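You operate a simulated robot arm through the tools that you are given. There is no shell and no other tool.

Carry out the task below with a simulated robot arm. There is one attempt and no reset: what you move stays moved.

JOB
Wet the sponge under the cold tap and wipe the stain off the drainer.
Fine: put the sponge back and turn the tap off. What is to be rubbed or washed off counts as gone when no trace of it is left.
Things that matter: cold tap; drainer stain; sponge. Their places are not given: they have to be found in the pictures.

It is judged by the outcome, as a careful person would: the job done as asked, and still so three seconds after it is handed in. It fails if anything else is knocked over, pushed out of place, dropped, spilled or broken.

ROBOT AND FRAMES
A 6-joint arm with a two-finger gripper, fixed in place. Base frame: the origin is at the foot of the arm, x ahead of it, y to its left, z up; the work surface is at about z = 0.746. Lengths are in m, angles in degrees, forces in N, time in s.
It reaches about 1.298 m from its shoulder. Its first joint turns from -149.0 to 149.0 degrees. Payload 1.57 kg.
The TCP is the grasp point between the finger pads, 0.021 m short of the fingertips. In the tool frame z runs along the fingers and y along their closing line. Largest opening 0.07 m; the body of the gripper starts 0.05 m behind the TCP.
Orientation is told as [roll, pitch, yaw] about the base's x, y, z axes, in that order, counted from this pose: with the fingers straight down and closing along the base's y, the tool's x points along the base's -x, its y along +y and its z along -z.

CONTROLS
- The arm moves only by the tool servo_tool. Its argument "steps" is a list of rows, each a list of 3 entries, a list of its own where there are three numbers: the turn, a rotation vector about the tool's x, y, z in degrees, then the shift along the tool's x, y, z in m, then the closure, from 0 (fully open) to 1 (shut). In form: [[[ax, ay, az], [x, y, z], fingers], ...]. A call has 1 to 20 rows; each row shifts and turns the commanded pose from where the row before left it, along the tool's axes as they then stand. Rows are played at 5 a second. More than 0.05 m and 8.6 degrees between two rows, or a gripper value outside its range, and nothing of the call is played. A pose out of reach is approached as far as the arm can. The call stops where the force on the tool passes 40 N (or 10 N more than at its start, if that is more) or the arm is blocked; 0.2 s more then pass. The fingers move at their own pace and stop on an object; they squeeze with about 30 N. The grip force told is the motor's: it shows also when the fingers shut on nothing. Time passes only in rows, and 0.2 s behind the last, so rows that do not move let the fingers close. The reply holds the time, the measured pose of the TCP, the force on the tool along the base axes, the opening and the grip force, in the units named above and with some noise, with the torque about the TCP (base axes, N m) and any sound that the robot's microphone picked up.
- Cameras (640 x 400 px; columns grow to the right, rows downward): "scene" is fixed at [0.3993, 0.6494, 1.4899]; the picture's right is [0.84, -0.53, 0.00], its down [-0.51, -0.81, -0.28] and it looks along [0.15, 0.24, -0.96] (base axes); focal length 214 px, centre (320, 200). "wrist" rides on the gripper at [0.079, 0.004, -0.081] in the tool frame; the picture's right is [-0.05, 1.00, 0.00], its down [-0.67, -0.04, -0.74] and it looks along [-0.74, -0.04, 0.67] (tool axes); focal length 256 px, centre (320, 200).
- snapshot(camera): a new picture of that camera. It takes no simulated time.
- raise_lower(by): slides the trunk up (or, below 0, down) by that many m; the arm rides with it, the base frame stays. It gives what a move gives, with no picture.
- pixel_to_xyz(camera, pixels): for up to 12 pixels [column, row] of the newest picture of that camera ("zoom" is the newest enlarged one), the place [x, y, z] in the base frame of the surface seen there, good to about 0.003 m. It takes no simulated time.
- close_up(camera, box): a new picture of the part [left, top, right, bottom] of that camera's present view, enlarged. It takes no simulated time.
- close_job(): hands the job in; it is judged then, once.

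Open the gripper and draw the arm clear of the work before you hand the job in, unless the task says otherwise.

The tools are called as a command line: name --argument value ..., lists and objects as JSON in quotes. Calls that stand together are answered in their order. servo_tool: Moves the arm, as the interface text tells. Its arguments: {"type":"object","properties":{"steps":{"type":"array","items":{"type":"array"}}},"required":["steps"]} The other tools are called the same way: raise_lower (by) slides the trunk up or down; snapshot (camera) takes a picture; pixel_to_xyz (camera, pixels) gives the place of the surface under pixels of a picture; close_up (camera, box) takes an enlarged picture of a part of a camera's view; close_job () hands the job in.

At the start:

```text
time: 0.0
tool_pos: [0.1807, 0.7105, 1.2093]
tcp_rot: [0.0, 0.0, 0.0]
contact_force: [0.4, -0.7, 0.6]
wrist_torque: [-0.01, 0.01, -0.01]
finger_gap: 0.0699
gripper_force: 0.0
trunk travel left (down, up): [-0.891, 0.079]
```

scene: 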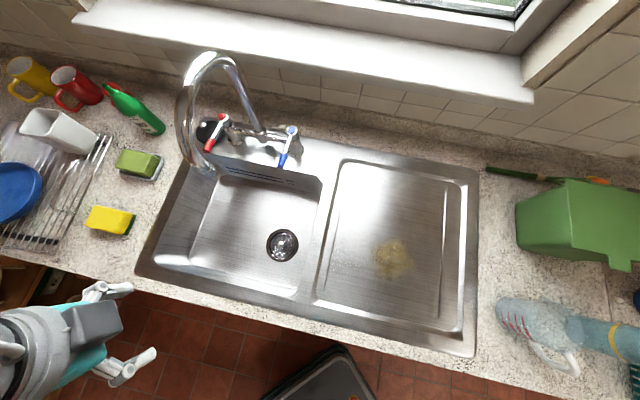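
wrist: 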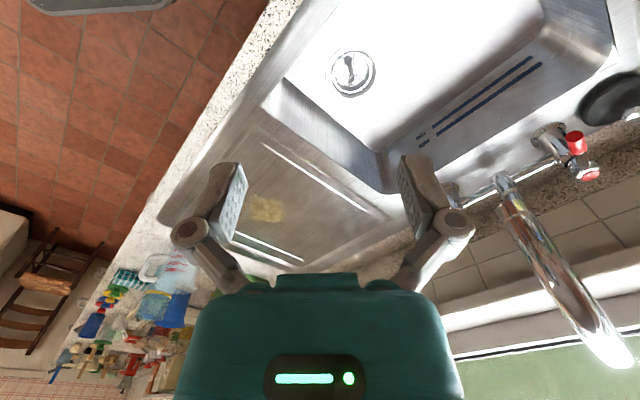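

I see a yellow sponge near (110,220), a green soap or scourer near (138,163), a tap with red and blue levers at (215,133) and (288,147), and a stain at (393,260). I'll enlarge these areas to identify them.

close_up --camera "scene" --box '[170, 40, 330, 200]'

close_up --camera "scene" --box '[70, 130, 190, 250]'

close_up --camera "scene" --box '[310, 150, 490, 350]'

pixel_to_xyz --camera "scene" --pixels '[[88, 215], [108, 219], [130, 223], [138, 163], [293, 130], [283, 166], [220, 118], [208, 150], [283, 246], [393, 260], [190, 170], [210, 60]]'

```text
2.50 times, centred on (250, 120) of scene
```

zoom: 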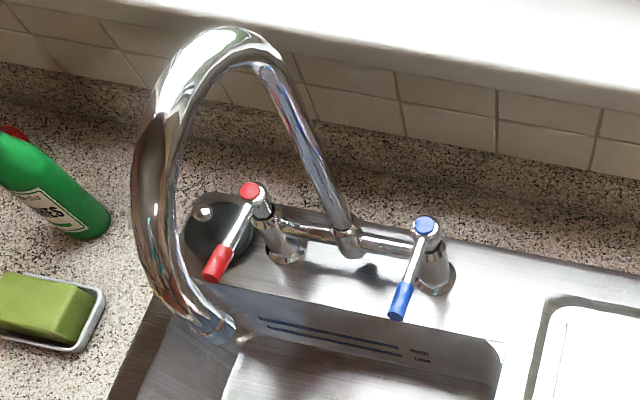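

```text
3.33 times, centred on (130, 190) of scene
```

zoom: 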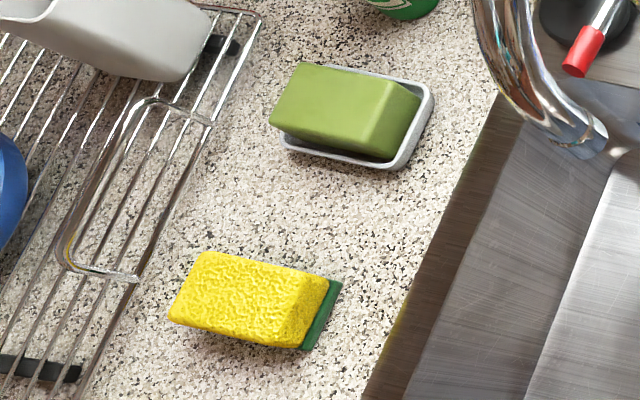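

```text
2.00 times, centred on (400, 250) of scene
```

zoom: 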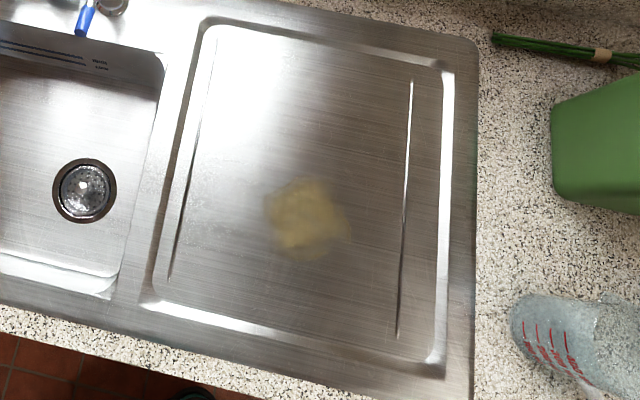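

```text
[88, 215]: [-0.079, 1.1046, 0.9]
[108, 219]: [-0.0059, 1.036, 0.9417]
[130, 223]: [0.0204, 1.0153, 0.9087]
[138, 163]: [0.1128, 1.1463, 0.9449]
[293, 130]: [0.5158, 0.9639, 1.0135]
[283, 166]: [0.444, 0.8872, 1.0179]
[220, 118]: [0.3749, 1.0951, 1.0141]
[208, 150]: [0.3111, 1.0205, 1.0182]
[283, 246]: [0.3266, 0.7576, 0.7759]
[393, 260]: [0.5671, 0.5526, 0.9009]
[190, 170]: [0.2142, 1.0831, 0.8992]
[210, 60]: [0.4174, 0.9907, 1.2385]
```

The sponge lies flat on the counter with its green pad down, and the blue lever is the cold tap. Next I measure the sponge's corners in an enlarged view.

close_up --camera "scene" --box '[75, 195, 145, 245]'

```text
8.00 times, centred on (110, 220) of scene
```

zoom: 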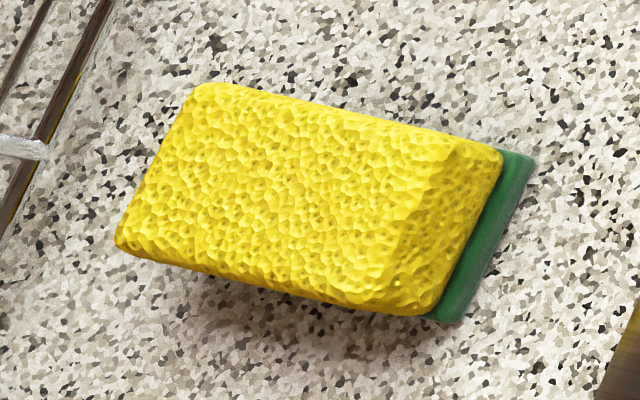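

The enlarged view shows the top face corners at about (200,88), (440,140), (385,305) and (120,240). I'll read those points, the green pad's edge and the counter.

pixel_to_xyz --camera "zoom" --pixels '[[205, 92], [435, 140], [390, 290], [125, 238], [270, 190], [490, 160], [430, 305], [528, 158], [460, 318], [550, 240], [160, 285], [300, 100]]'

close_up --camera "scene" --box '[250, 100, 330, 180]'

```text
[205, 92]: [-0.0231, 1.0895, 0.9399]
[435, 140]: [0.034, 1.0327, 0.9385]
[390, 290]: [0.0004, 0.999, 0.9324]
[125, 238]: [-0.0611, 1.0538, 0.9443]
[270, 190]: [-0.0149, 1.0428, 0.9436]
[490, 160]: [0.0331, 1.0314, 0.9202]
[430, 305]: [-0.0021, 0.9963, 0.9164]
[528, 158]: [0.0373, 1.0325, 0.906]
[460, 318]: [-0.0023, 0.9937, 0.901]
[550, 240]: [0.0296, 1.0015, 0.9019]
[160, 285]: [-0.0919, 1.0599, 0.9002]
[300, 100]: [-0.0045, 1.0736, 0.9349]
```

```text
5.00 times, centred on (290, 140) of scene
```

zoom: 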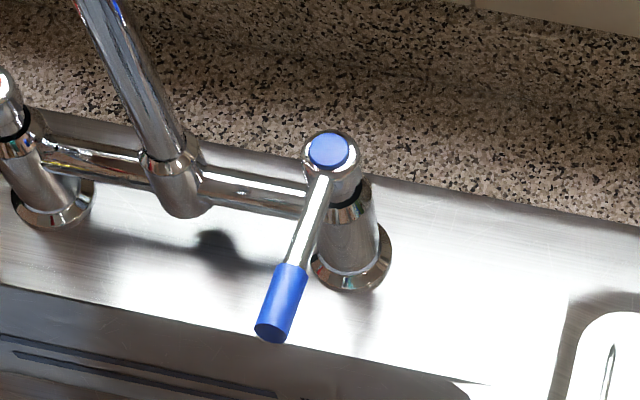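

Sponge: about 0.083 x 0.052 x 0.044 m, centre near (-0.012, 1.043), long side along (0.72,-0.69). Now I read points on the cold lever from (272,330) to its pivot at (328,150), then its base.

pixel_to_xyz --camera "zoom" --pixels '[[328, 150], [320, 195], [305, 230], [290, 275], [280, 305], [272, 325], [360, 190], [350, 235], [345, 285], [175, 200], [250, 195], [450, 250]]'

close_up --camera "scene" --box '[165, 40, 275, 180]'

```text
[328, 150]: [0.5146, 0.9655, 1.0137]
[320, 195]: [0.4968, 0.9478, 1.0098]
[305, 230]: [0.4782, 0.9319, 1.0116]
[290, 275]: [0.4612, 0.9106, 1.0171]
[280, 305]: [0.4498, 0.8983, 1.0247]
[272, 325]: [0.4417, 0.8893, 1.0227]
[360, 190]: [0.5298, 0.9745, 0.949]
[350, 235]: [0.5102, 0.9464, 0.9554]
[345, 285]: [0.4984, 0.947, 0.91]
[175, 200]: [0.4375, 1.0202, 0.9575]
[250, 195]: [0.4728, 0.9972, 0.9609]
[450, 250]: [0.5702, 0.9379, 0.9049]
```

```text
2.86 times, centred on (220, 110) of scene
```

zoom: 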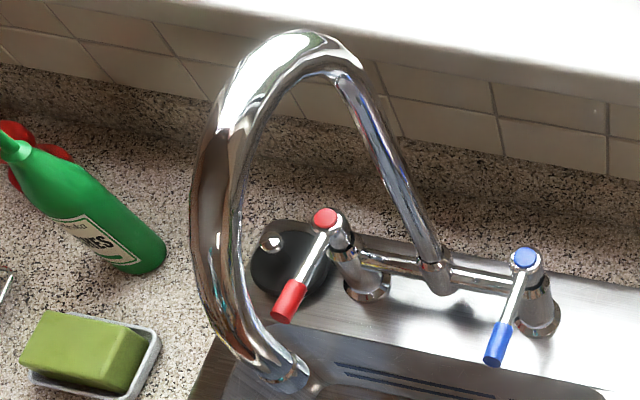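

I now read points along the spout and its outlet, which ends near (290,378) in this enlargement.

pixel_to_xyz --camera "zoom" --pixels '[[435, 270], [400, 170], [345, 80], [300, 50], [235, 110], [215, 200], [225, 290], [250, 345], [275, 370], [290, 382], [300, 375], [265, 380]]'

close_up --camera "scene" --box '[180, 140, 240, 190]'

```text
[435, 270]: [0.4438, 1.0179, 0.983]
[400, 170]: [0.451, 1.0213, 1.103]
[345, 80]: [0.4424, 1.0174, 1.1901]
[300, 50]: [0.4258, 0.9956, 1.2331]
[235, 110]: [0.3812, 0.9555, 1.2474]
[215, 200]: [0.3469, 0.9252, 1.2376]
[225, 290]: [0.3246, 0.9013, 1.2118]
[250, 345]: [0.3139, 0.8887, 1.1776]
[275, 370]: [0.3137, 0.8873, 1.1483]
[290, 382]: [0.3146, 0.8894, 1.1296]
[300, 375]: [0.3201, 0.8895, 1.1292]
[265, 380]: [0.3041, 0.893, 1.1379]
```

```text
8.00 times, centred on (210, 165) of scene
```

zoom: 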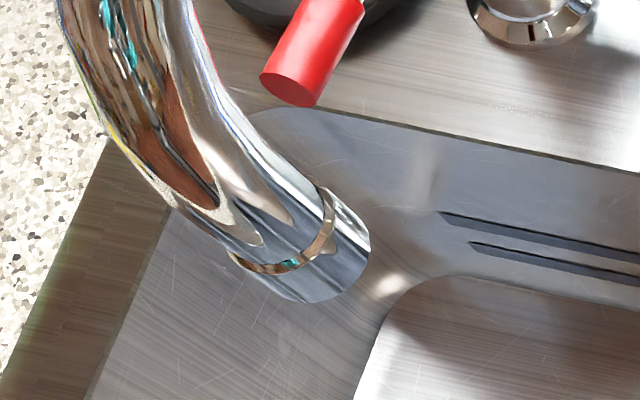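

The spout outlet is near (0.315, 0.893, 1.12). The cold lever runs from its pivot at (0.515, 0.966) to its tip at (0.442, 0.889), at z about 1.02. Next I measure the stain's extent, the sink rim and the counter's front edge.

close_up --camera "scene" --box '[340, 210, 450, 310]'

pixel_to_xyz --camera "scene" --pixels '[[138, 272], [472, 355], [478, 172], [60, 268], [500, 385], [318, 300], [340, 165], [462, 185], [458, 325], [340, 230], [440, 230], [400, 310]]'

```text
4.00 times, centred on (395, 260) of scene
```

zoom: 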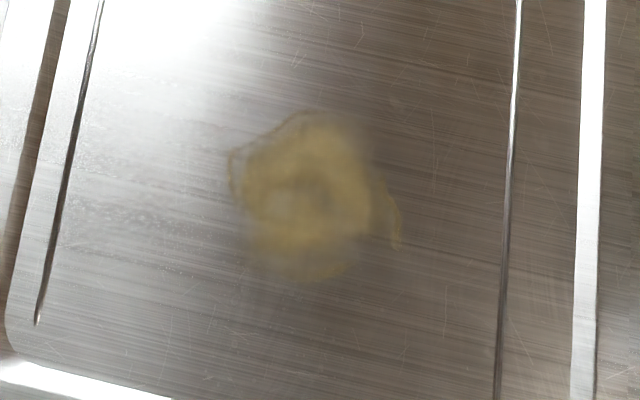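

```text
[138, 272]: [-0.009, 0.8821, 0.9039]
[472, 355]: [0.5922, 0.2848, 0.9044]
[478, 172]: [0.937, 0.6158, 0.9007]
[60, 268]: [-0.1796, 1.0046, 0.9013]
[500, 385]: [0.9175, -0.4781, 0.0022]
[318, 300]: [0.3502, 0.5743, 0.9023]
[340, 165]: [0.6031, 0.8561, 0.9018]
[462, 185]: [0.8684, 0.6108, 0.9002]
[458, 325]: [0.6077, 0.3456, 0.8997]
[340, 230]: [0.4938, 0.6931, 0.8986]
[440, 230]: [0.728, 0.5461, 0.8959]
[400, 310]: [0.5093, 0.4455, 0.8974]
```

The sink's axes lie at 45° to the base axes (front edge from (-0.009,0.882) to (0.592,0.285)). I now read the stain's outline in this enlargement.

pixel_to_xyz --camera "zoom" --pixels '[[228, 160], [300, 110], [365, 125], [402, 245], [340, 280], [250, 265], [232, 205], [315, 195], [75, 100], [40, 320], [510, 150], [495, 390]]'

close_up --camera "scene" --box '[0, 270, 170, 400]'

```text
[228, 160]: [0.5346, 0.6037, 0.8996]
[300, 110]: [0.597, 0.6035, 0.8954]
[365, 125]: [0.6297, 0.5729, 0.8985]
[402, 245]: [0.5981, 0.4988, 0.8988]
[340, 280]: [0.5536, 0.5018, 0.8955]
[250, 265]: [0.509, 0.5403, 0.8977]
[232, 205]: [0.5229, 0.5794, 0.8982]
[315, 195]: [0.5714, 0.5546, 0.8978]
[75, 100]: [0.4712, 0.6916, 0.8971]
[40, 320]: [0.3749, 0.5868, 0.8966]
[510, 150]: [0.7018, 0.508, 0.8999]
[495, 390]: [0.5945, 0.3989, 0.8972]
```

```text
3.08 times, centred on (85, 335) of scene
```

zoom: 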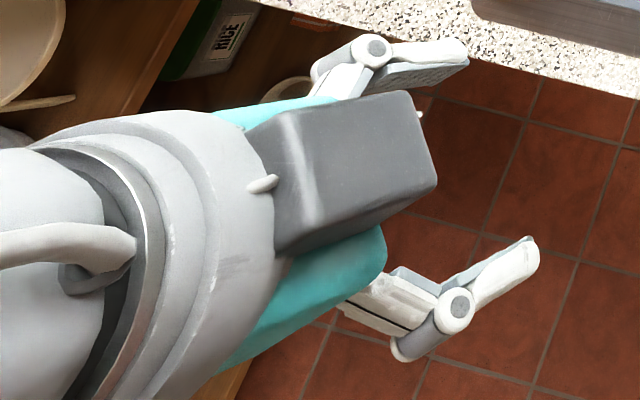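

The stain spans roughly x 0.51–0.63, y 0.50–0.60 at z about 0.897. The gripper is clear of everything at (0.18,0.71,1.21), so I yaw +45° (tool z −45°) and then lean it so the fingers point back and down at the taps.

servo_tool --steps '[[[0, 0, -7.5], [0, 0, 0], 0], [[0, 0, -7.5], [0, 0, 0], 0], [[0, 0, -7.5], [0, 0, 0], 0], [[0, 0, -7.5], [0, 0, 0], 0], [[0, 0, -7.5], [0, 0, 0], 0], [[0, 0, -7.5], [0, 0, 0], 0], [[0, -7.5, 0], [0, 0, 0], 0], [[0, -7.5, 0], [0, 0, 0], 0], [[0, -7.5, 0], [0, 0, 0], 0], [[0, -7.5, 0], [0, 0, 0], 0], [[0, -7.5, 0], [0, 0, 0], 0], [[0, -7.5, 0], [0, 0, 0], 0], [[0, 0, 0], [0, 0, 0], 0]]'

snapshot --camera "scene"

snapshot --camera "wrist"

```text
time: 2.8
tool_pos: [0.181, 0.7115, 1.2643]
tcp_rot: [0.0, -45.2, 45.1]
contact_force: [0.2, 0.2, 0.2]
wrist_torque: [0.03, 0.0, 0.03]
finger_gap: 0.0697
gripper_force: 0.0
out of reach, approached as far as the arm can: row 8, 9, 10, 11, 12
trunk travel left (down, up): [-0.891, 0.079]
```

```text
taken
```

scene: 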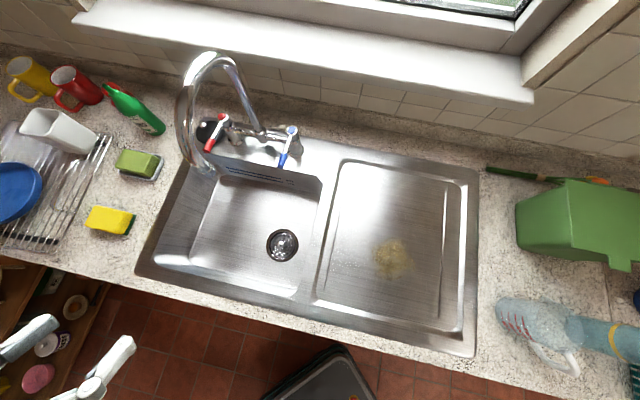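

```text
taken
```

wrist: 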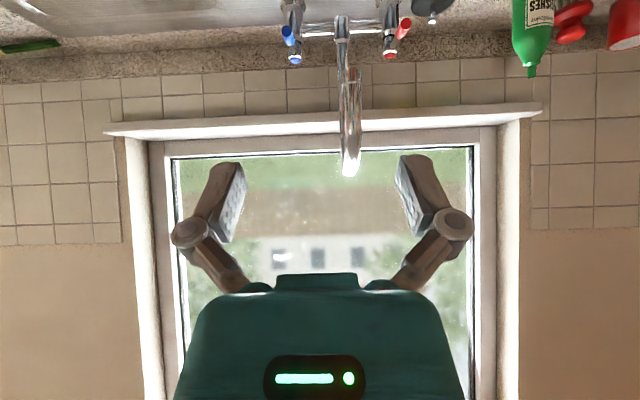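

The tilt is reached, but with the TCP about 5 cm higher than asked because the arm is too folded here. I shift right 0.057 m and toward the back 0.17 m, then read the pose again.

servo_tool --steps '[[[0, 0, 0], [0, -0.0285, 0], 0], [[0, 0, 0], [0, -0.0285, 0], 0], [[0, 0, 0], [-0.024, 0, 0.024], 0], [[0, 0, 0], [-0.024, 0, 0.024], 0], [[0, 0, 0], [-0.024, 0, 0.024], 0], [[0, 0, 0], [-0.024, 0, 0.024], 0], [[0, 0, 0], [-0.024, 0, 0.024], 0], [[0, 0, 0], [0, 0, 0], 0]]'

snapshot --camera "scene"

snapshot --camera "wrist"

```text
time: 4.6
tool_pos: [0.3393, 0.7914, 1.2626]
tcp_rot: [-0.1, -44.9, 45.0]
contact_force: [-1.0, -0.2, -0.6]
wrist_torque: [-0.01, -0.01, 0.02]
finger_gap: 0.07
gripper_force: 0.0
trunk travel left (down, up): [-0.891, 0.079]
```

```text
taken
```

scene: 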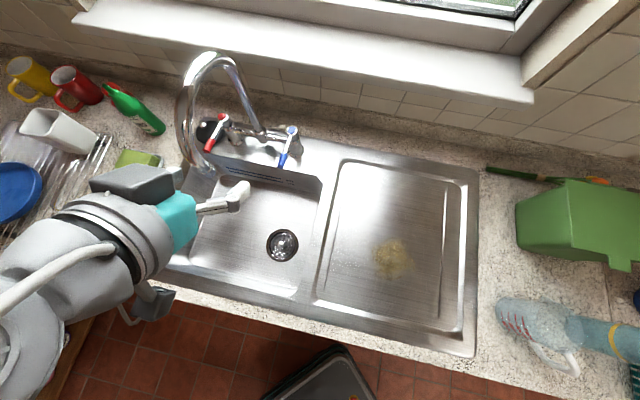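

```text
taken
```

wrist: 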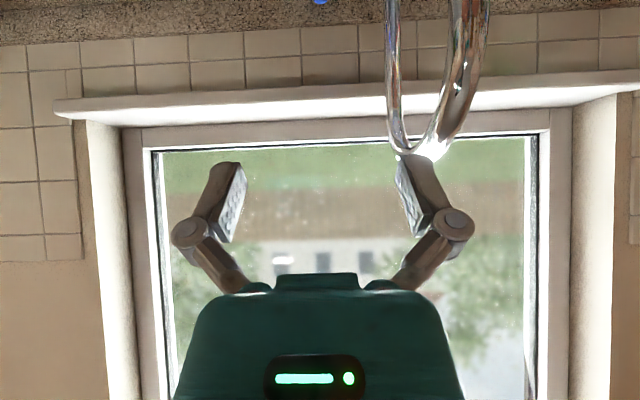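

The TCP is now at (0.339,0.791,1.263), level with the cold lever sideways and still in front of it. I lower 0.16 m straight down in front of the taps and add 15° of tilt.

servo_tool --steps '[[[0, 0, 0], [0.028, 0, 0.028], 0], [[0, 0, 0], [0.028, 0, 0.028], 0], [[0, 0, 0], [0.028, 0, 0.028], 0], [[0, 0, 0], [0.029, 0, 0.029], 0], [[0, -7.5, 0], [0, 0, 0], 0], [[0, -7.5, 0], [0, 0, 0], 0], [[0, 0, 0], [0, 0, 0], 0]]'

snapshot --camera "scene"

snapshot --camera "wrist"

```text
time: 6.2
tool_pos: [0.3394, 0.791, 1.3024]
tcp_rot: [0.0, -60.0, 45.1]
contact_force: [0.3, -0.5, 0.8]
wrist_torque: [-0.02, 0.0, 0.01]
finger_gap: 0.0703
gripper_force: 0.1
out of reach, approached as far as the arm can: row 1, 2, 3, 4, 5, 6
trunk travel left (down, up): [-0.891, 0.079]
```

```text
taken
```

scene: 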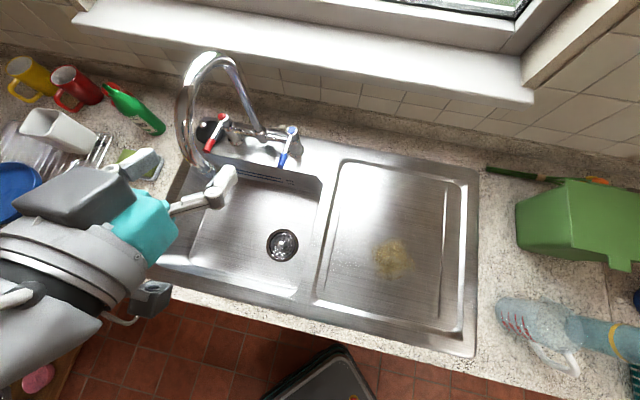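

```text
taken
```

wrist: 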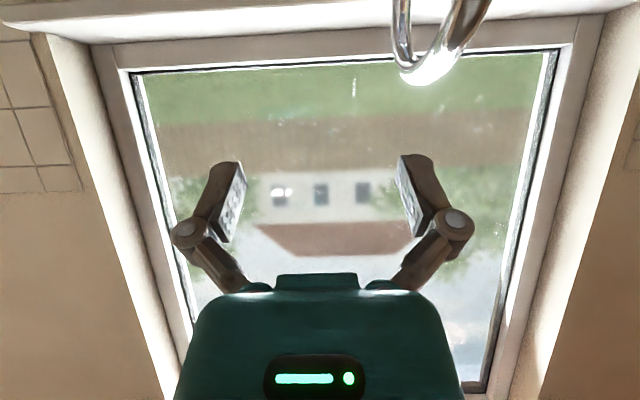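

The arm can't fold lower from this shoulder height: it stays at z 1.30, tilted 60°. The space below the gripper is free, so I lower the trunk by 0.2 m.

raise_lower --by -0.2

snapshot --camera "scene"

snapshot --camera "wrist"

```text
time: 8.4
tool_pos: [0.3389, 0.7916, 1.1028]
tcp_rot: [-0.1, -59.9, 45.0]
contact_force: [-0.7, 0.3, -0.2]
wrist_torque: [0.01, 0.02, 0.0]
finger_gap: 0.0701
gripper_force: 0.0
trunk travel left (down, up): [-0.691, 0.279]
```

```text
taken
```

scene: 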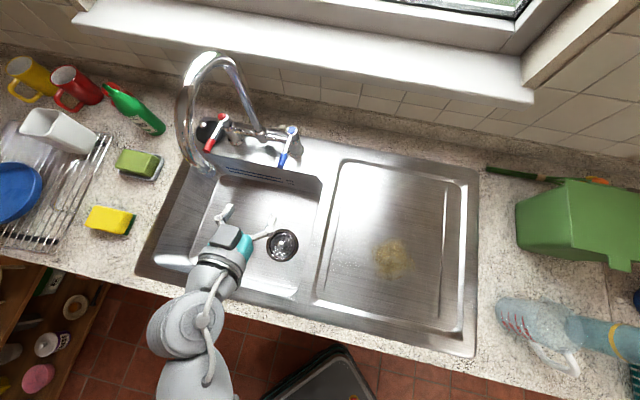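

```text
taken
```

wrist: 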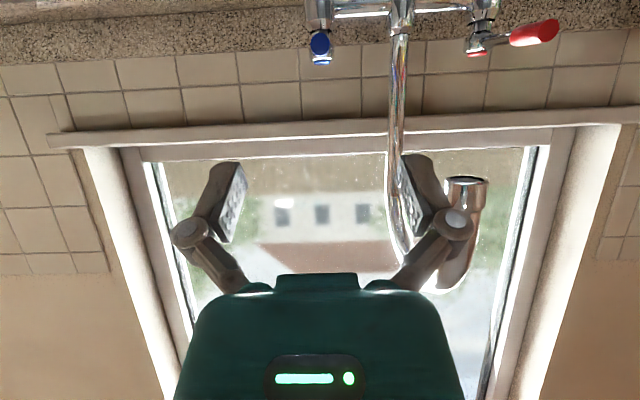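

In the wrist picture the blue lever is centred end-on at (320,45) and the spout is to one side at (465,190). I advance about 0.09 m along the tool axis and look again.

servo_tool --steps '[[[0, 0, 0], [-0.001, 0, 0.03], 0], [[0, 0, 0], [-0.001, 0, 0.03], 0], [[0, 0, 0], [-0.001, -0.001, 0.03], 0], [[0, 0, 0], [0, 0, 0], 0]]'

snapshot --camera "wrist"

snapshot --camera "scene"

```text
time: 9.4
tool_pos: [0.3962, 0.8464, 1.1011]
tcp_rot: [-0.1, -60.0, 45.0]
contact_force: [-1.6, -1.1, -0.2]
wrist_torque: [-0.05, 0.02, 0.04]
finger_gap: 0.0701
gripper_force: 0.0
out of reach, approached as far as the arm can: row 1, 2, 3
trunk travel left (down, up): [-0.691, 0.279]
```

```text
taken
```

wrist: 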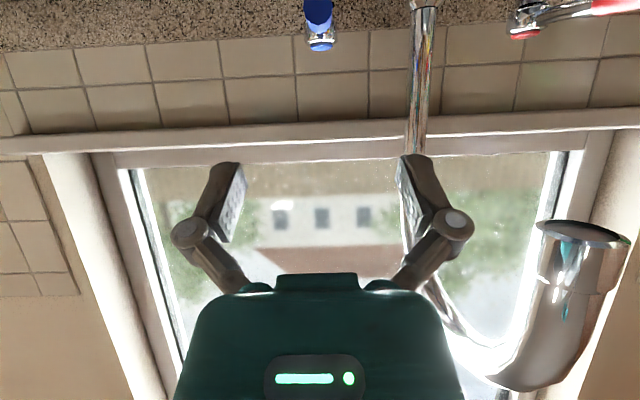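

```text
taken
```

scene: 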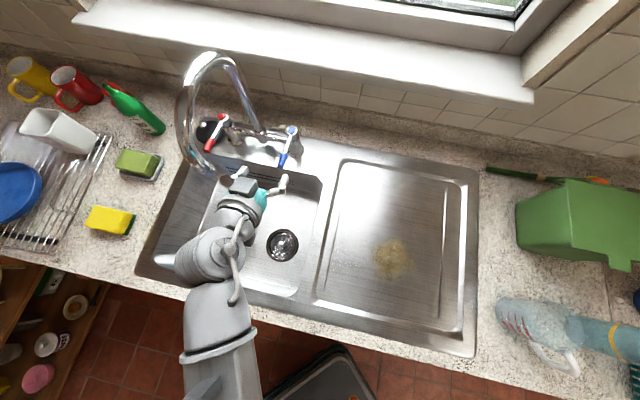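

The pose is (0.396,0.846,1.101), and the height again can't go lower at this tilt. I lower the trunk by 0.1 m, which gives the arm slack and stays above the bowl.

raise_lower --by -0.1

snapshot --camera "wrist"

snapshot --camera "scene"

```text
time: 10.7
tool_pos: [0.3953, 0.8472, 1.0014]
tcp_rot: [0.0, -59.9, 45.0]
contact_force: [-0.3, 0.3, -0.5]
wrist_torque: [-0.03, 0.03, 0.04]
finger_gap: 0.0701
gripper_force: 0.0
trunk travel left (down, up): [-0.591, 0.379]
```

```text
taken
```

wrist: 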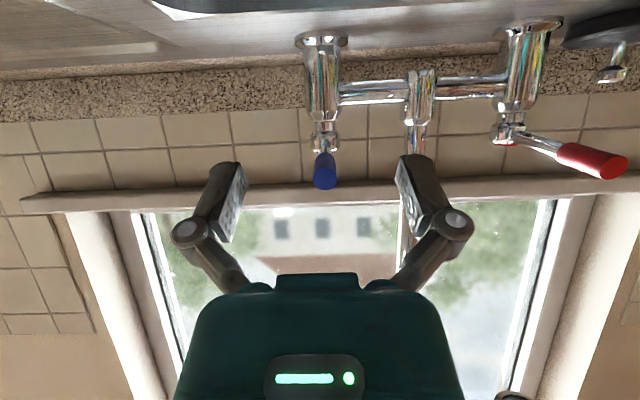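

```text
taken
```

scene: 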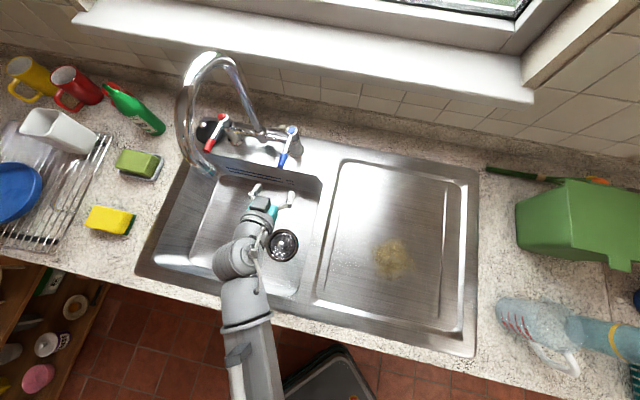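

The lever now shows end-on at (325,178), midway between the two fingers. I advance so the fingers straddle the blue handle at z about 1.016.

servo_tool --steps '[[[0, 0, 0], [-0.017, 0, 0.0195], 0], [[0, 0, 0], [-0.017, 0, 0.0195], 0], [[0, 0, 0], [-0.017, 0, 0.0195], 0], [[0, 0, 0], [0, 0, 0], 0]]'

snapshot --camera "wrist"

snapshot --camera "scene"

```text
time: 11.7
tool_pos: [0.4497, 0.9006, 1.0016]
tcp_rot: [0.1, -59.8, 45.1]
contact_force: [-0.2, -0.4, -0.1]
wrist_torque: [-0.01, -0.03, 0.03]
finger_gap: 0.0701
gripper_force: 0.1
out of reach, approached as far as the arm can: row 1, 2, 3
trunk travel left (down, up): [-0.591, 0.379]
```

```text
taken
```

wrist: 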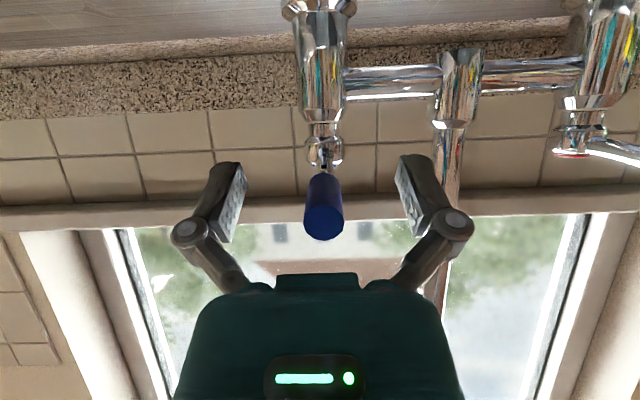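

```text
taken
```

scene: 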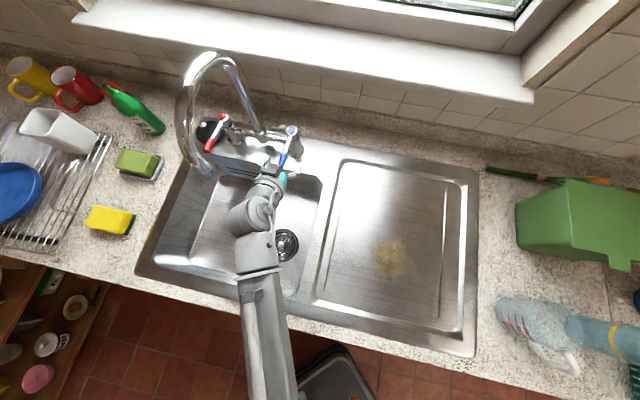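

The handle lies between the pads, which appear at columns 240 and 400, though the TCP stayed at z 1.0016. I read handle positions from the wrist picture to check the overlap.

pixel_to_xyz --camera "wrist" --pixels '[[322, 228], [323, 205], [323, 185], [325, 150], [238, 200], [400, 200], [225, 170], [412, 165]]'

close_up --camera "scene" --box '[240, 110, 330, 210]'

```text
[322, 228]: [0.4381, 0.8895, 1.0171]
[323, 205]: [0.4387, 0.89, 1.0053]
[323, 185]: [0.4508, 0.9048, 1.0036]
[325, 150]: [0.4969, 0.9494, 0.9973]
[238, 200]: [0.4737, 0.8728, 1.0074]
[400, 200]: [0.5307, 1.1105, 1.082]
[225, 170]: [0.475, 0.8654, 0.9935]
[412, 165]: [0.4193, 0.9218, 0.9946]
```

```text
4.00 times, centred on (285, 160) of scene
```

zoom: 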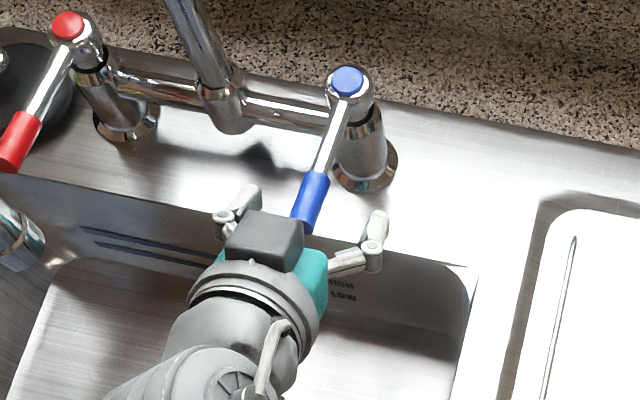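

The handle's underside reads z 1.0036, with its top near 1.023. The fingers sit about 1 cm low, so I raise the trunk 0.012 m to centre them on it.

raise_lower --by 0.012

```text
time: 12.3
tool_pos: [0.4493, 0.9008, 1.0137]
tcp_rot: [0.0, -60.0, 45.0]
contact_force: [0.1, -0.2, 0.5]
wrist_torque: [-0.01, -0.03, -0.01]
finger_gap: 0.0702
gripper_force: 0.0
trunk travel left (down, up): [-0.603, 0.367]
```

Height is good now. I close the fingers loosely around the handle to about a 0.039 m gap and gently push it to the right by about 0.025 m, watching force and sound.

servo_tool --steps '[[[0, 0, 0], [0, 0, 0], 0.45], [[0, 0, 0], [0, 0, 0], 0.45], [[0, 0, 0], [0, -0.008, 0], 0.45], [[0, 0, 0], [0, -0.008, 0], 0.45], [[0, 0, 0], [0, -0.008, 0], 0.45], [[0, 0, 0], [0, 0, 0], 0.45]]'

snapshot --camera "wrist"

close_up --camera "scene" --box '[170, 100, 330, 210]'

```text
time: 13.7
tool_pos: [0.4674, 0.8841, 1.0145]
tcp_rot: [0.0, -59.8, 44.9]
contact_force: [-1.0, 0.4, -0.6]
wrist_torque: [0.01, -0.01, 0.01]
finger_gap: 0.0387
gripper_force: 0.4
trunk travel left (down, up): [-0.603, 0.367]
```

```text
taken
```

wrist: 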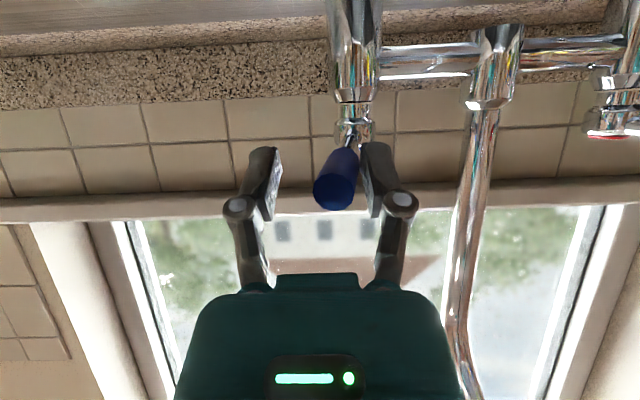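

```text
3.64 times, centred on (250, 155) of scene
```

zoom: 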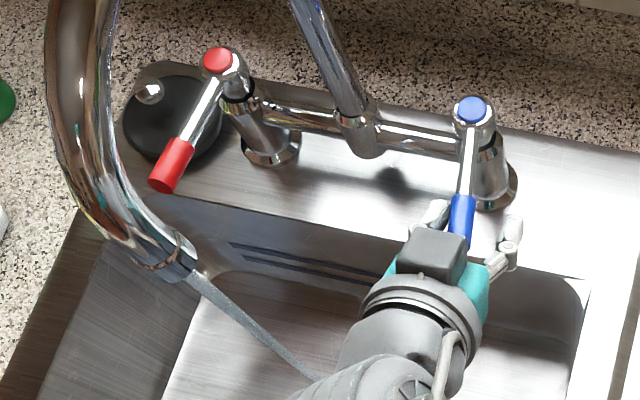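

Water is now running from the spout: in the enlarged view a stream falls from (190,270). I open it a bit further along the arc for a fuller flow.

servo_tool --steps '[[[0, 0, 0], [-0.0015, -0.01, 0.0025], 0.45], [[0, 0, 0], [-0.002, -0.01, 0.0035], 0.45], [[0, 0, 0], [-0.0025, -0.01, 0.0043], 0.45], [[0, 0, 0], [0, 0, 0], 0.45]]'

close_up --camera "scene" --box '[170, 100, 330, 210]'

snapshot --camera "wrist"

```text
time: 14.7
tool_pos: [0.4967, 0.8706, 1.0138]
tcp_rot: [0.0, -59.9, 44.9]
contact_force: [-0.1, -0.9, 0.7]
wrist_torque: [0.0, 0.0, 0.01]
finger_gap: 0.0384
gripper_force: 0.0
trunk travel left (down, up): [-0.603, 0.367]
```

```text
3.64 times, centred on (250, 155) of scene
```

zoom: 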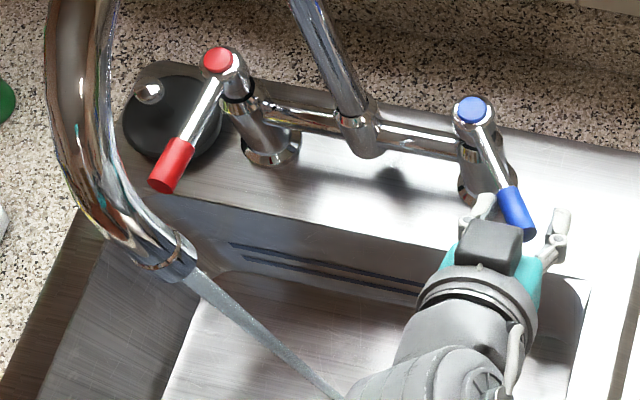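

```text
taken
```

wrist: 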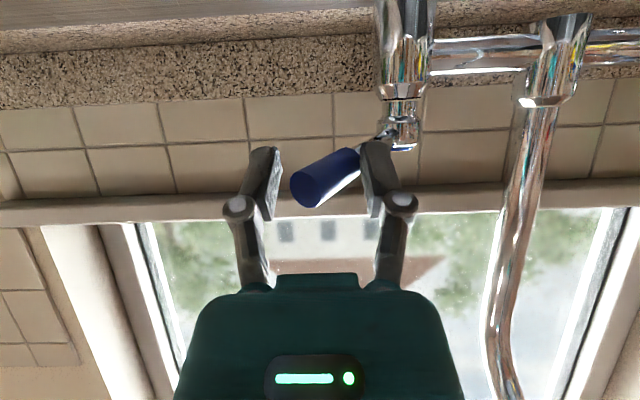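

The flow is stronger and the cold lever now points about 35° to the right. I open the fingers and back off along the tool axis.

servo_tool --steps '[[[0, 0, 0], [0, 0, 0], 0], [[0, 0, 0], [0, 0, 0], 0], [[0, 0, 0], [0, 0, -0.03], 0], [[0, 0, 0], [0, 0, -0.03], 0], [[0, 0, 0], [0, 0, -0.04], 0], [[0, 0, 0], [0, 0, -0.04], 0], [[0, 0, 0], [0, 0, 0], 0]]'

snapshot --camera "scene"

pixel_to_xyz --camera "scene" --pixels '[[105, 140], [88, 175], [70, 195], [60, 240], [50, 130], [90, 150], [138, 163], [20, 195], [30, 240], [75, 160]]'

```text
time: 16.3
tool_pos: [0.4114, 0.7847, 1.0152]
tcp_rot: [-0.1, -60.0, 45.0]
contact_force: [-0.2, -0.2, -0.8]
wrist_torque: [-0.04, -0.02, -0.02]
finger_gap: 0.0698
gripper_force: 0.0
out of reach, approached as far as the arm can: row 3, 4, 5, 6
trunk travel left (down, up): [-0.603, 0.367]
```

```text
taken
```

scene: 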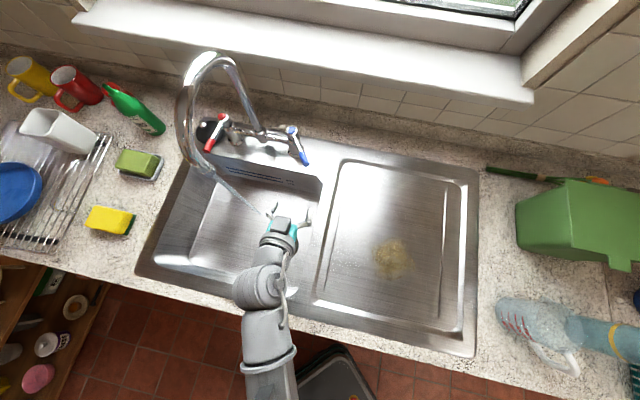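

```text
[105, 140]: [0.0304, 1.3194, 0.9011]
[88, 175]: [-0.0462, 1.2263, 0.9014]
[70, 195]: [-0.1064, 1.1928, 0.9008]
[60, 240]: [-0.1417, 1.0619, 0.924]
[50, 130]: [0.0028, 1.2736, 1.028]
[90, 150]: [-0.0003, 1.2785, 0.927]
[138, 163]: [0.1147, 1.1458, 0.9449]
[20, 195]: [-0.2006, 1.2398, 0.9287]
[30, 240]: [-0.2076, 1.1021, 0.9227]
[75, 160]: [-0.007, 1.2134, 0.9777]
```

The height only follows the trunk and the tilt, so this arm works in a horizontal plane and I will use raise_lower for height. Here I raise the trunk 0.288 m, then bring the tool vertical.

raise_lower --by 0.288

servo_tool --steps '[[[0, 7.5, 0], [0, 0, 0], 0], [[0, 7.5, 0], [0, 0, 0], 0], [[0, 7.5, 0], [0, 0, 0], 0], [[0, 7.5, 0], [0, 0, 0], 0], [[0, 7.5, 0], [0, 0, 0], 0], [[0, 7.5, 0], [0, 0, 0], 0], [[0, 7.5, 0], [0, 0, 0], 0], [[0, 7.5, 0], [0, 0, 0], 0], [[0, 0, 0], [0, 0, 0], 0]]'

snapshot --camera "scene"

pixel_to_xyz --camera "scene" --pixels '[[215, 176], [225, 184], [235, 191], [245, 199], [255, 207]]'

```text
time: 19.2
tool_pos: [0.41, 0.786, 1.3022]
tcp_rot: [0.0, -60.0, 44.9]
contact_force: [-0.2, 0.9, -0.1]
wrist_torque: [-0.01, 0.0, -0.02]
finger_gap: 0.07
gripper_force: 0.0
trunk travel left (down, up): [-0.891, 0.079]
```

```text
time: 21.2
tool_pos: [0.4099, 0.7837, 1.2091]
tcp_rot: [0.0, 0.1, 45.0]
contact_force: [-0.3, 0.2, 0.0]
wrist_torque: [0.02, 0.0, 0.01]
finger_gap: 0.07
gripper_force: 0.1
out of reach, approached as far as the arm can: row 1, 2, 3, 4, 5, 6, 7
trunk travel left (down, up): [-0.891, 0.079]
```

```text
taken
```

scene: 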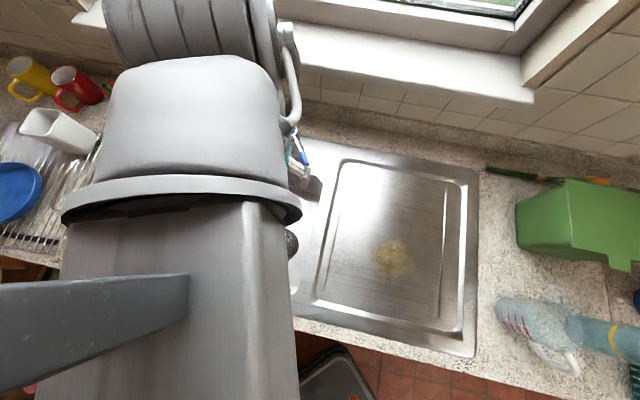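

```text
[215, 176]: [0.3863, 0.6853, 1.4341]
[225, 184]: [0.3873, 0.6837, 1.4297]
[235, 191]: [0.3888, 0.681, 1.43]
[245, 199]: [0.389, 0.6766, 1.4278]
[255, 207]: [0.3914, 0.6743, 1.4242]
```

The tool is vertical at (0.410,0.784,1.209). To stay clear of the spout I first pull 0.144 m toward the front, then yaw −90° so the fingers can close across the sponge's short side.

servo_tool --steps '[[[0, 0, 0], [0.048, 0, 0], 0], [[0, 0, 0], [0.048, 0, 0], 0], [[0, 0, 0], [0.048, 0, 0], 0], [[0, 0, 7.5], [0, 0, 0], 0], [[0, 0, 7.5], [0, 0, 0], 0], [[0, 0, 7.5], [0, 0, 0], 0], [[0, 0, 7.5], [0, 0, 0], 0], [[0, 0, 7.5], [0, 0, 0], 0], [[0, 0, 7.5], [0, 0, 0], 0], [[0, 0, 7.5], [0, 0, 0], 0], [[0, 0, 7.5], [0, 0, 0], 0], [[0, 0, 7.5], [0, 0, 0], 0], [[0, 0, 7.5], [0, 0, 0], 0], [[0, 0, 7.5], [0, 0, 0], 0], [[0, 0, 7.5], [0, 0, 0], 0], [[0, 0, 0], [0, 0, 0], 0]]'

```text
time: 24.6
tool_pos: [0.3082, 0.6839, 1.2099]
tcp_rot: [0.0, 0.1, -45.1]
contact_force: [-1.0, 0.3, -0.5]
wrist_torque: [0.0, 0.0, 0.0]
finger_gap: 0.07
gripper_force: 0.1
trunk travel left (down, up): [-0.891, 0.079]
```

Yaw is now −45° at (0.308,0.684), with the tool's x axis pointing left along the counter. I travel 0.48 m left at this height, in front of the spout, and then 0.027 m toward the sponge.

servo_tool --steps '[[[0, 0, 0], [0.048, 0, 0], 0], [[0, 0, 0], [0.048, 0, 0], 0], [[0, 0, 0], [0.048, 0, 0], 0], [[0, 0, 0], [0.048, 0, 0], 0], [[0, 0, 0], [0.048, 0, 0], 0], [[0, 0, 0], [0.048, 0, 0], 0], [[0, 0, 0], [0.048, 0, 0], 0], [[0, 0, 0], [0.048, 0, 0], 0], [[0, 0, 0], [0.048, 0, 0], 0], [[0, 0, 0], [0.048, 0, 0], 0], [[0, 0, 0], [0, 0.0275, 0], 0], [[0, 0, 0], [0, 0, 0], 0]]'

snapshot --camera "scene"

snapshot --camera "wrist"

```text
time: 27.2
tool_pos: [-0.0114, 1.0423, 1.21]
tcp_rot: [-0.1, 0.0, -45.1]
contact_force: [-0.7, 0.9, 0.0]
wrist_torque: [-0.01, 0.0, 0.02]
finger_gap: 0.0699
gripper_force: 0.1
out of reach, approached as far as the arm can: row 9
trunk travel left (down, up): [-0.891, 0.079]
```

```text
taken
```

scene: 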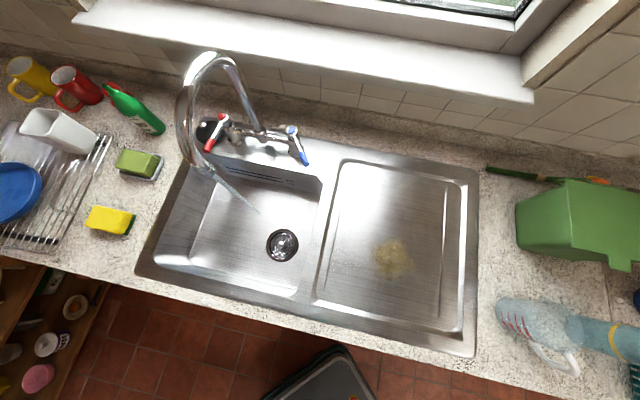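

```text
taken
```

wrist: 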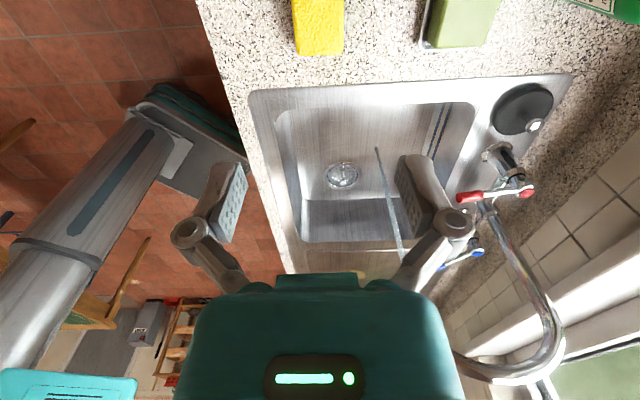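

The sponge shows centred between the fingers at columns 292–344 of the wrist picture, below the TCP at (-0.011,1.042). I lower 0.2 m and re-check before the final descent.

raise_lower --by -0.2

snapshot --camera "wrist"

snapshot --camera "scene"

```text
time: 29.4
tool_pos: [-0.0101, 1.0424, 1.0101]
tcp_rot: [-0.1, 0.1, -45.0]
contact_force: [0.5, 0.8, -0.5]
wrist_torque: [-0.02, -0.01, -0.01]
finger_gap: 0.07
gripper_force: 0.0
trunk travel left (down, up): [-0.691, 0.279]
```

```text
taken
```

wrist: 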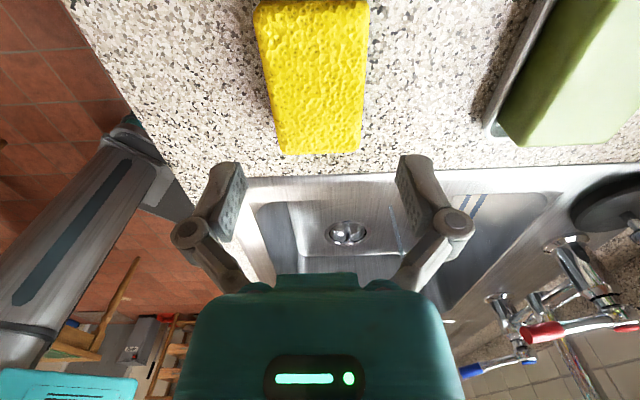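

```text
taken
```

scene: 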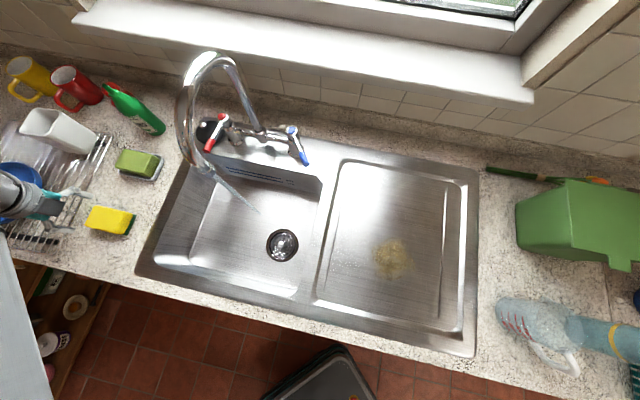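

The sponge still sits between the fingers, slightly rotated. I read its top corners from this closer view to fine-tune centre and yaw.

pixel_to_xyz --camera "wrist" --pixels '[[284, 148], [355, 146], [264, 30], [364, 30], [310, 5], [268, 90], [276, 120], [363, 120], [320, 150], [258, 10], [367, 8], [318, 60]]'

```text
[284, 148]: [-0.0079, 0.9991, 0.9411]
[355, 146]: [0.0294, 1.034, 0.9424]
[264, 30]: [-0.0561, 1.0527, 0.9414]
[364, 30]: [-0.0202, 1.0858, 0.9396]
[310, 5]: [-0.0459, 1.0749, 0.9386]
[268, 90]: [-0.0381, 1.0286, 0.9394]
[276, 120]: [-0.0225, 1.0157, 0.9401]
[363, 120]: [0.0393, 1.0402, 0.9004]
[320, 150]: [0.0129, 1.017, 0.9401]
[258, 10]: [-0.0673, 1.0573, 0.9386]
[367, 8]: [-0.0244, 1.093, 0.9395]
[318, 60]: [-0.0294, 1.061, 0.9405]
```

The sponge centre is about (-0.0155,1.0445) and its top is at z 0.940; width 0.053 fits. I shift 5 mm left and 2.5 mm toward the front, then lower 0.078 m so the fingertips stay about 1 cm above the counter.

servo_tool --steps '[[[0, 0, 0], [0.005, -0.0025, 0], 0], [[0, 0, 0], [0, 0, 0], 0]]'

raise_lower --by -0.078

snapshot --camera "wrist"

```text
time: 30.0
tool_pos: [-0.0164, 1.0447, 1.0091]
tcp_rot: [0.0, 0.0, -45.0]
contact_force: [0.4, -0.1, -0.2]
wrist_torque: [0.03, -0.02, -0.01]
finger_gap: 0.07
gripper_force: 0.0
trunk travel left (down, up): [-0.691, 0.279]
```

```text
time: 31.1
tool_pos: [-0.0165, 1.0442, 0.9317]
tcp_rot: [0.0, 0.0, -45.0]
contact_force: [0.5, 0.7, 0.2]
wrist_torque: [0.02, -0.03, -0.01]
finger_gap: 0.0699
gripper_force: 0.1
trunk travel left (down, up): [-0.613, 0.357]
```

```text
taken
```

wrist: 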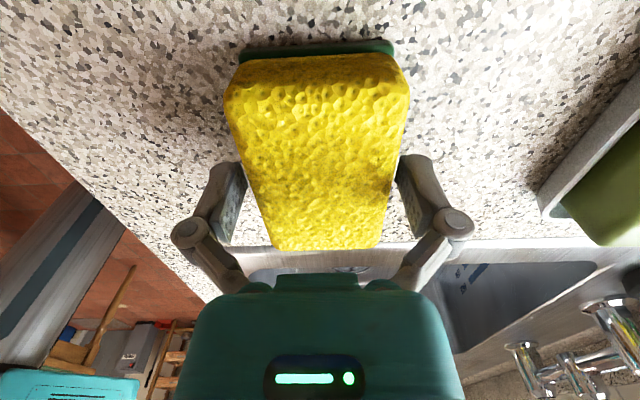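

The fingers straddle the sponge evenly with no contact force. I close the gripper on it.

servo_tool --steps '[[[0, 0, 0], [0, 0, 0], 0.3], [[0, 0, 0], [0, 0, 0], 0.6], [[0, 0, 0], [0, 0, 0], 1], [[0, 0, 0], [0, 0, 0], 1], [[0, 0, 0], [0, 0, 0], 1]]'

snapshot --camera "wrist"

```text
time: 32.3
tool_pos: [-0.0154, 1.044, 0.9312]
tcp_rot: [0.0, -0.1, -45.1]
contact_force: [0.7, -0.6, 4.0]
wrist_torque: [-0.09, 0.08, -0.02]
finger_gap: 0.0588
gripper_force: 30.0
trunk travel left (down, up): [-0.613, 0.357]
```

```text
taken
```

wrist: 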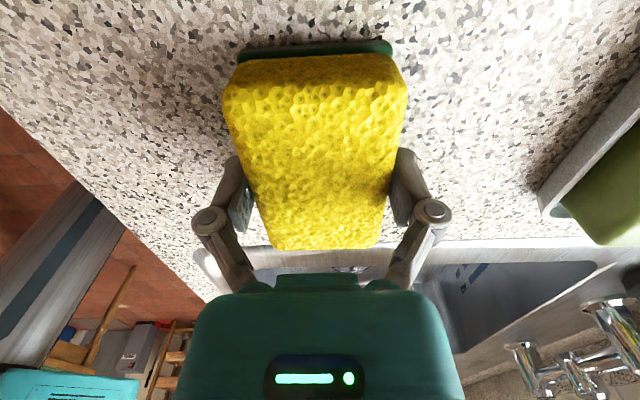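

The sponge is gripped (gap 0.0588 m, 30 N). I lift it by raising the trunk 0.279 m and check the hold.

raise_lower --by 0.279

snapshot --camera "wrist"

```text
time: 35.1
tool_pos: [-0.0161, 1.0443, 1.2106]
tcp_rot: [0.0, 0.0, -45.0]
contact_force: [-0.1, 0.6, -0.3]
wrist_torque: [0.03, -0.01, 0.01]
finger_gap: 0.0589
gripper_force: 29.8
trunk travel left (down, up): [-0.892, 0.078]
```

```text
taken
```

wrist: 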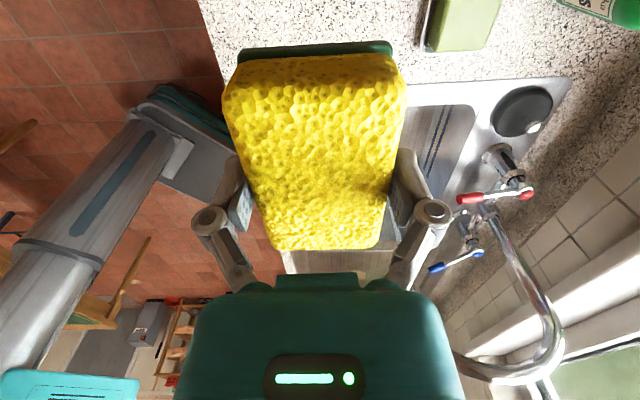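

The sponge is held securely. I move 0.068 m toward the front and 0.343 m right, staying in front of the spout, then yaw +90°.

servo_tool --steps '[[[0, 0, 0], [0, -0.034, 0], 1], [[0, 0, 0], [0, -0.034, 0], 1], [[0, 0, 0], [-0.049, 0, 0], 1], [[0, 0, 0], [-0.049, 0, 0], 1], [[0, 0, 0], [-0.049, 0, 0], 1], [[0, 0, 0], [-0.049, 0, 0], 1], [[0, 0, 0], [-0.049, 0, 0], 1], [[0, 0, 0], [-0.049, 0, 0], 1], [[0, 0, 0], [-0.049, 0, 0], 1], [[0, 0, 0], [0, 0, 0], 1]]'

servo_tool --steps '[[[0, 0, -7.5], [0, 0, 0], 1], [[0, 0, -7.5], [0, 0, 0], 1], [[0, 0, -7.5], [0, 0, 0], 1], [[0, 0, -7.5], [0, 0, 0], 1], [[0, 0, -7.5], [0, 0, 0], 1], [[0, 0, -7.5], [0, 0, 0], 1], [[0, 0, -7.5], [0, 0, 0], 1], [[0, 0, -7.5], [0, 0, 0], 1], [[0, 0, -7.5], [0, 0, 0], 1], [[0, 0, -7.5], [0, 0, 0], 1], [[0, 0, -7.5], [0, 0, 0], 1], [[0, 0, -7.5], [0, 0, 0], 1], [[0, 0, 0], [0, 0, 0], 1]]'

snapshot --camera "scene"

```text
time: 37.3
tool_pos: [0.1812, 0.7541, 1.2103]
tcp_rot: [-0.1, -0.1, -45.0]
contact_force: [0.4, -0.4, -0.1]
wrist_torque: [0.0, 0.0, -0.01]
finger_gap: 0.0589
gripper_force: 30.2
trunk travel left (down, up): [-0.892, 0.078]
```

```text
time: 40.1
tool_pos: [0.1784, 0.7541, 1.2098]
tcp_rot: [0.0, 0.1, 45.1]
contact_force: [-0.5, 0.8, -0.4]
wrist_torque: [0.02, -0.01, 0.03]
finger_gap: 0.0588
gripper_force: 29.9
trunk travel left (down, up): [-0.892, 0.078]
```

```text
taken
```

scene: 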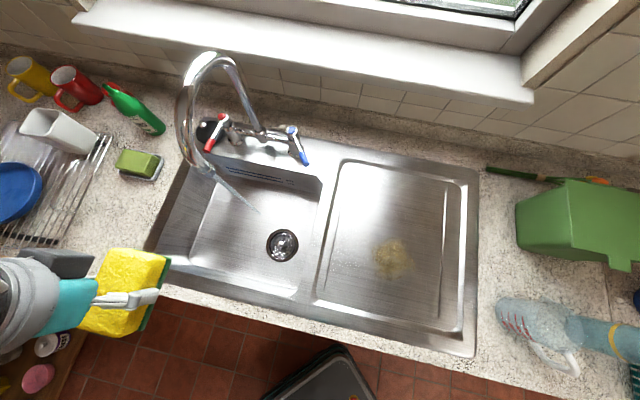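

The sponge is at (0.178,0.754) in front of the spout. Before tilting I read where the water stream runs, around (215–255, 176–210).

close_up --camera "scene" --box '[195, 155, 275, 225]'

servo_tool --steps '[[[0, -7.5, 0], [0, 0, 0], 1], [[0, -7.5, 0], [0, 0, 0], 1], [[0, -7.5, 0], [0, 0, 0], 1], [[0, -7.5, 0], [0, 0, 0], 1], [[0, -7.5, 0], [0, 0, 0], 1], [[0, -7.5, 0], [0, 0, 0], 1], [[0, -7.5, 0], [0, 0, 0], 1], [[0, -7.5, 0], [0, 0, 0], 1], [[0, 0, 0], [0, 0, 0], 1]]'

```text
5.71 times, centred on (235, 190) of scene
```

zoom: 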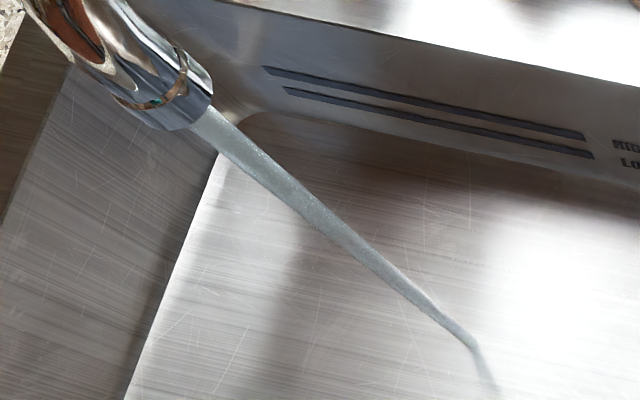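

```text
time: 42.1
tool_pos: [0.1782, 0.7551, 1.3035]
tcp_rot: [0.0, -60.1, 45.0]
contact_force: [0.2, 0.9, 0.5]
wrist_torque: [0.02, 0.02, -0.01]
finger_gap: 0.0587
gripper_force: 30.0
out of reach, approached as far as the arm can: row 2, 3, 4, 5, 6, 7, 8
trunk travel left (down, up): [-0.892, 0.078]
```

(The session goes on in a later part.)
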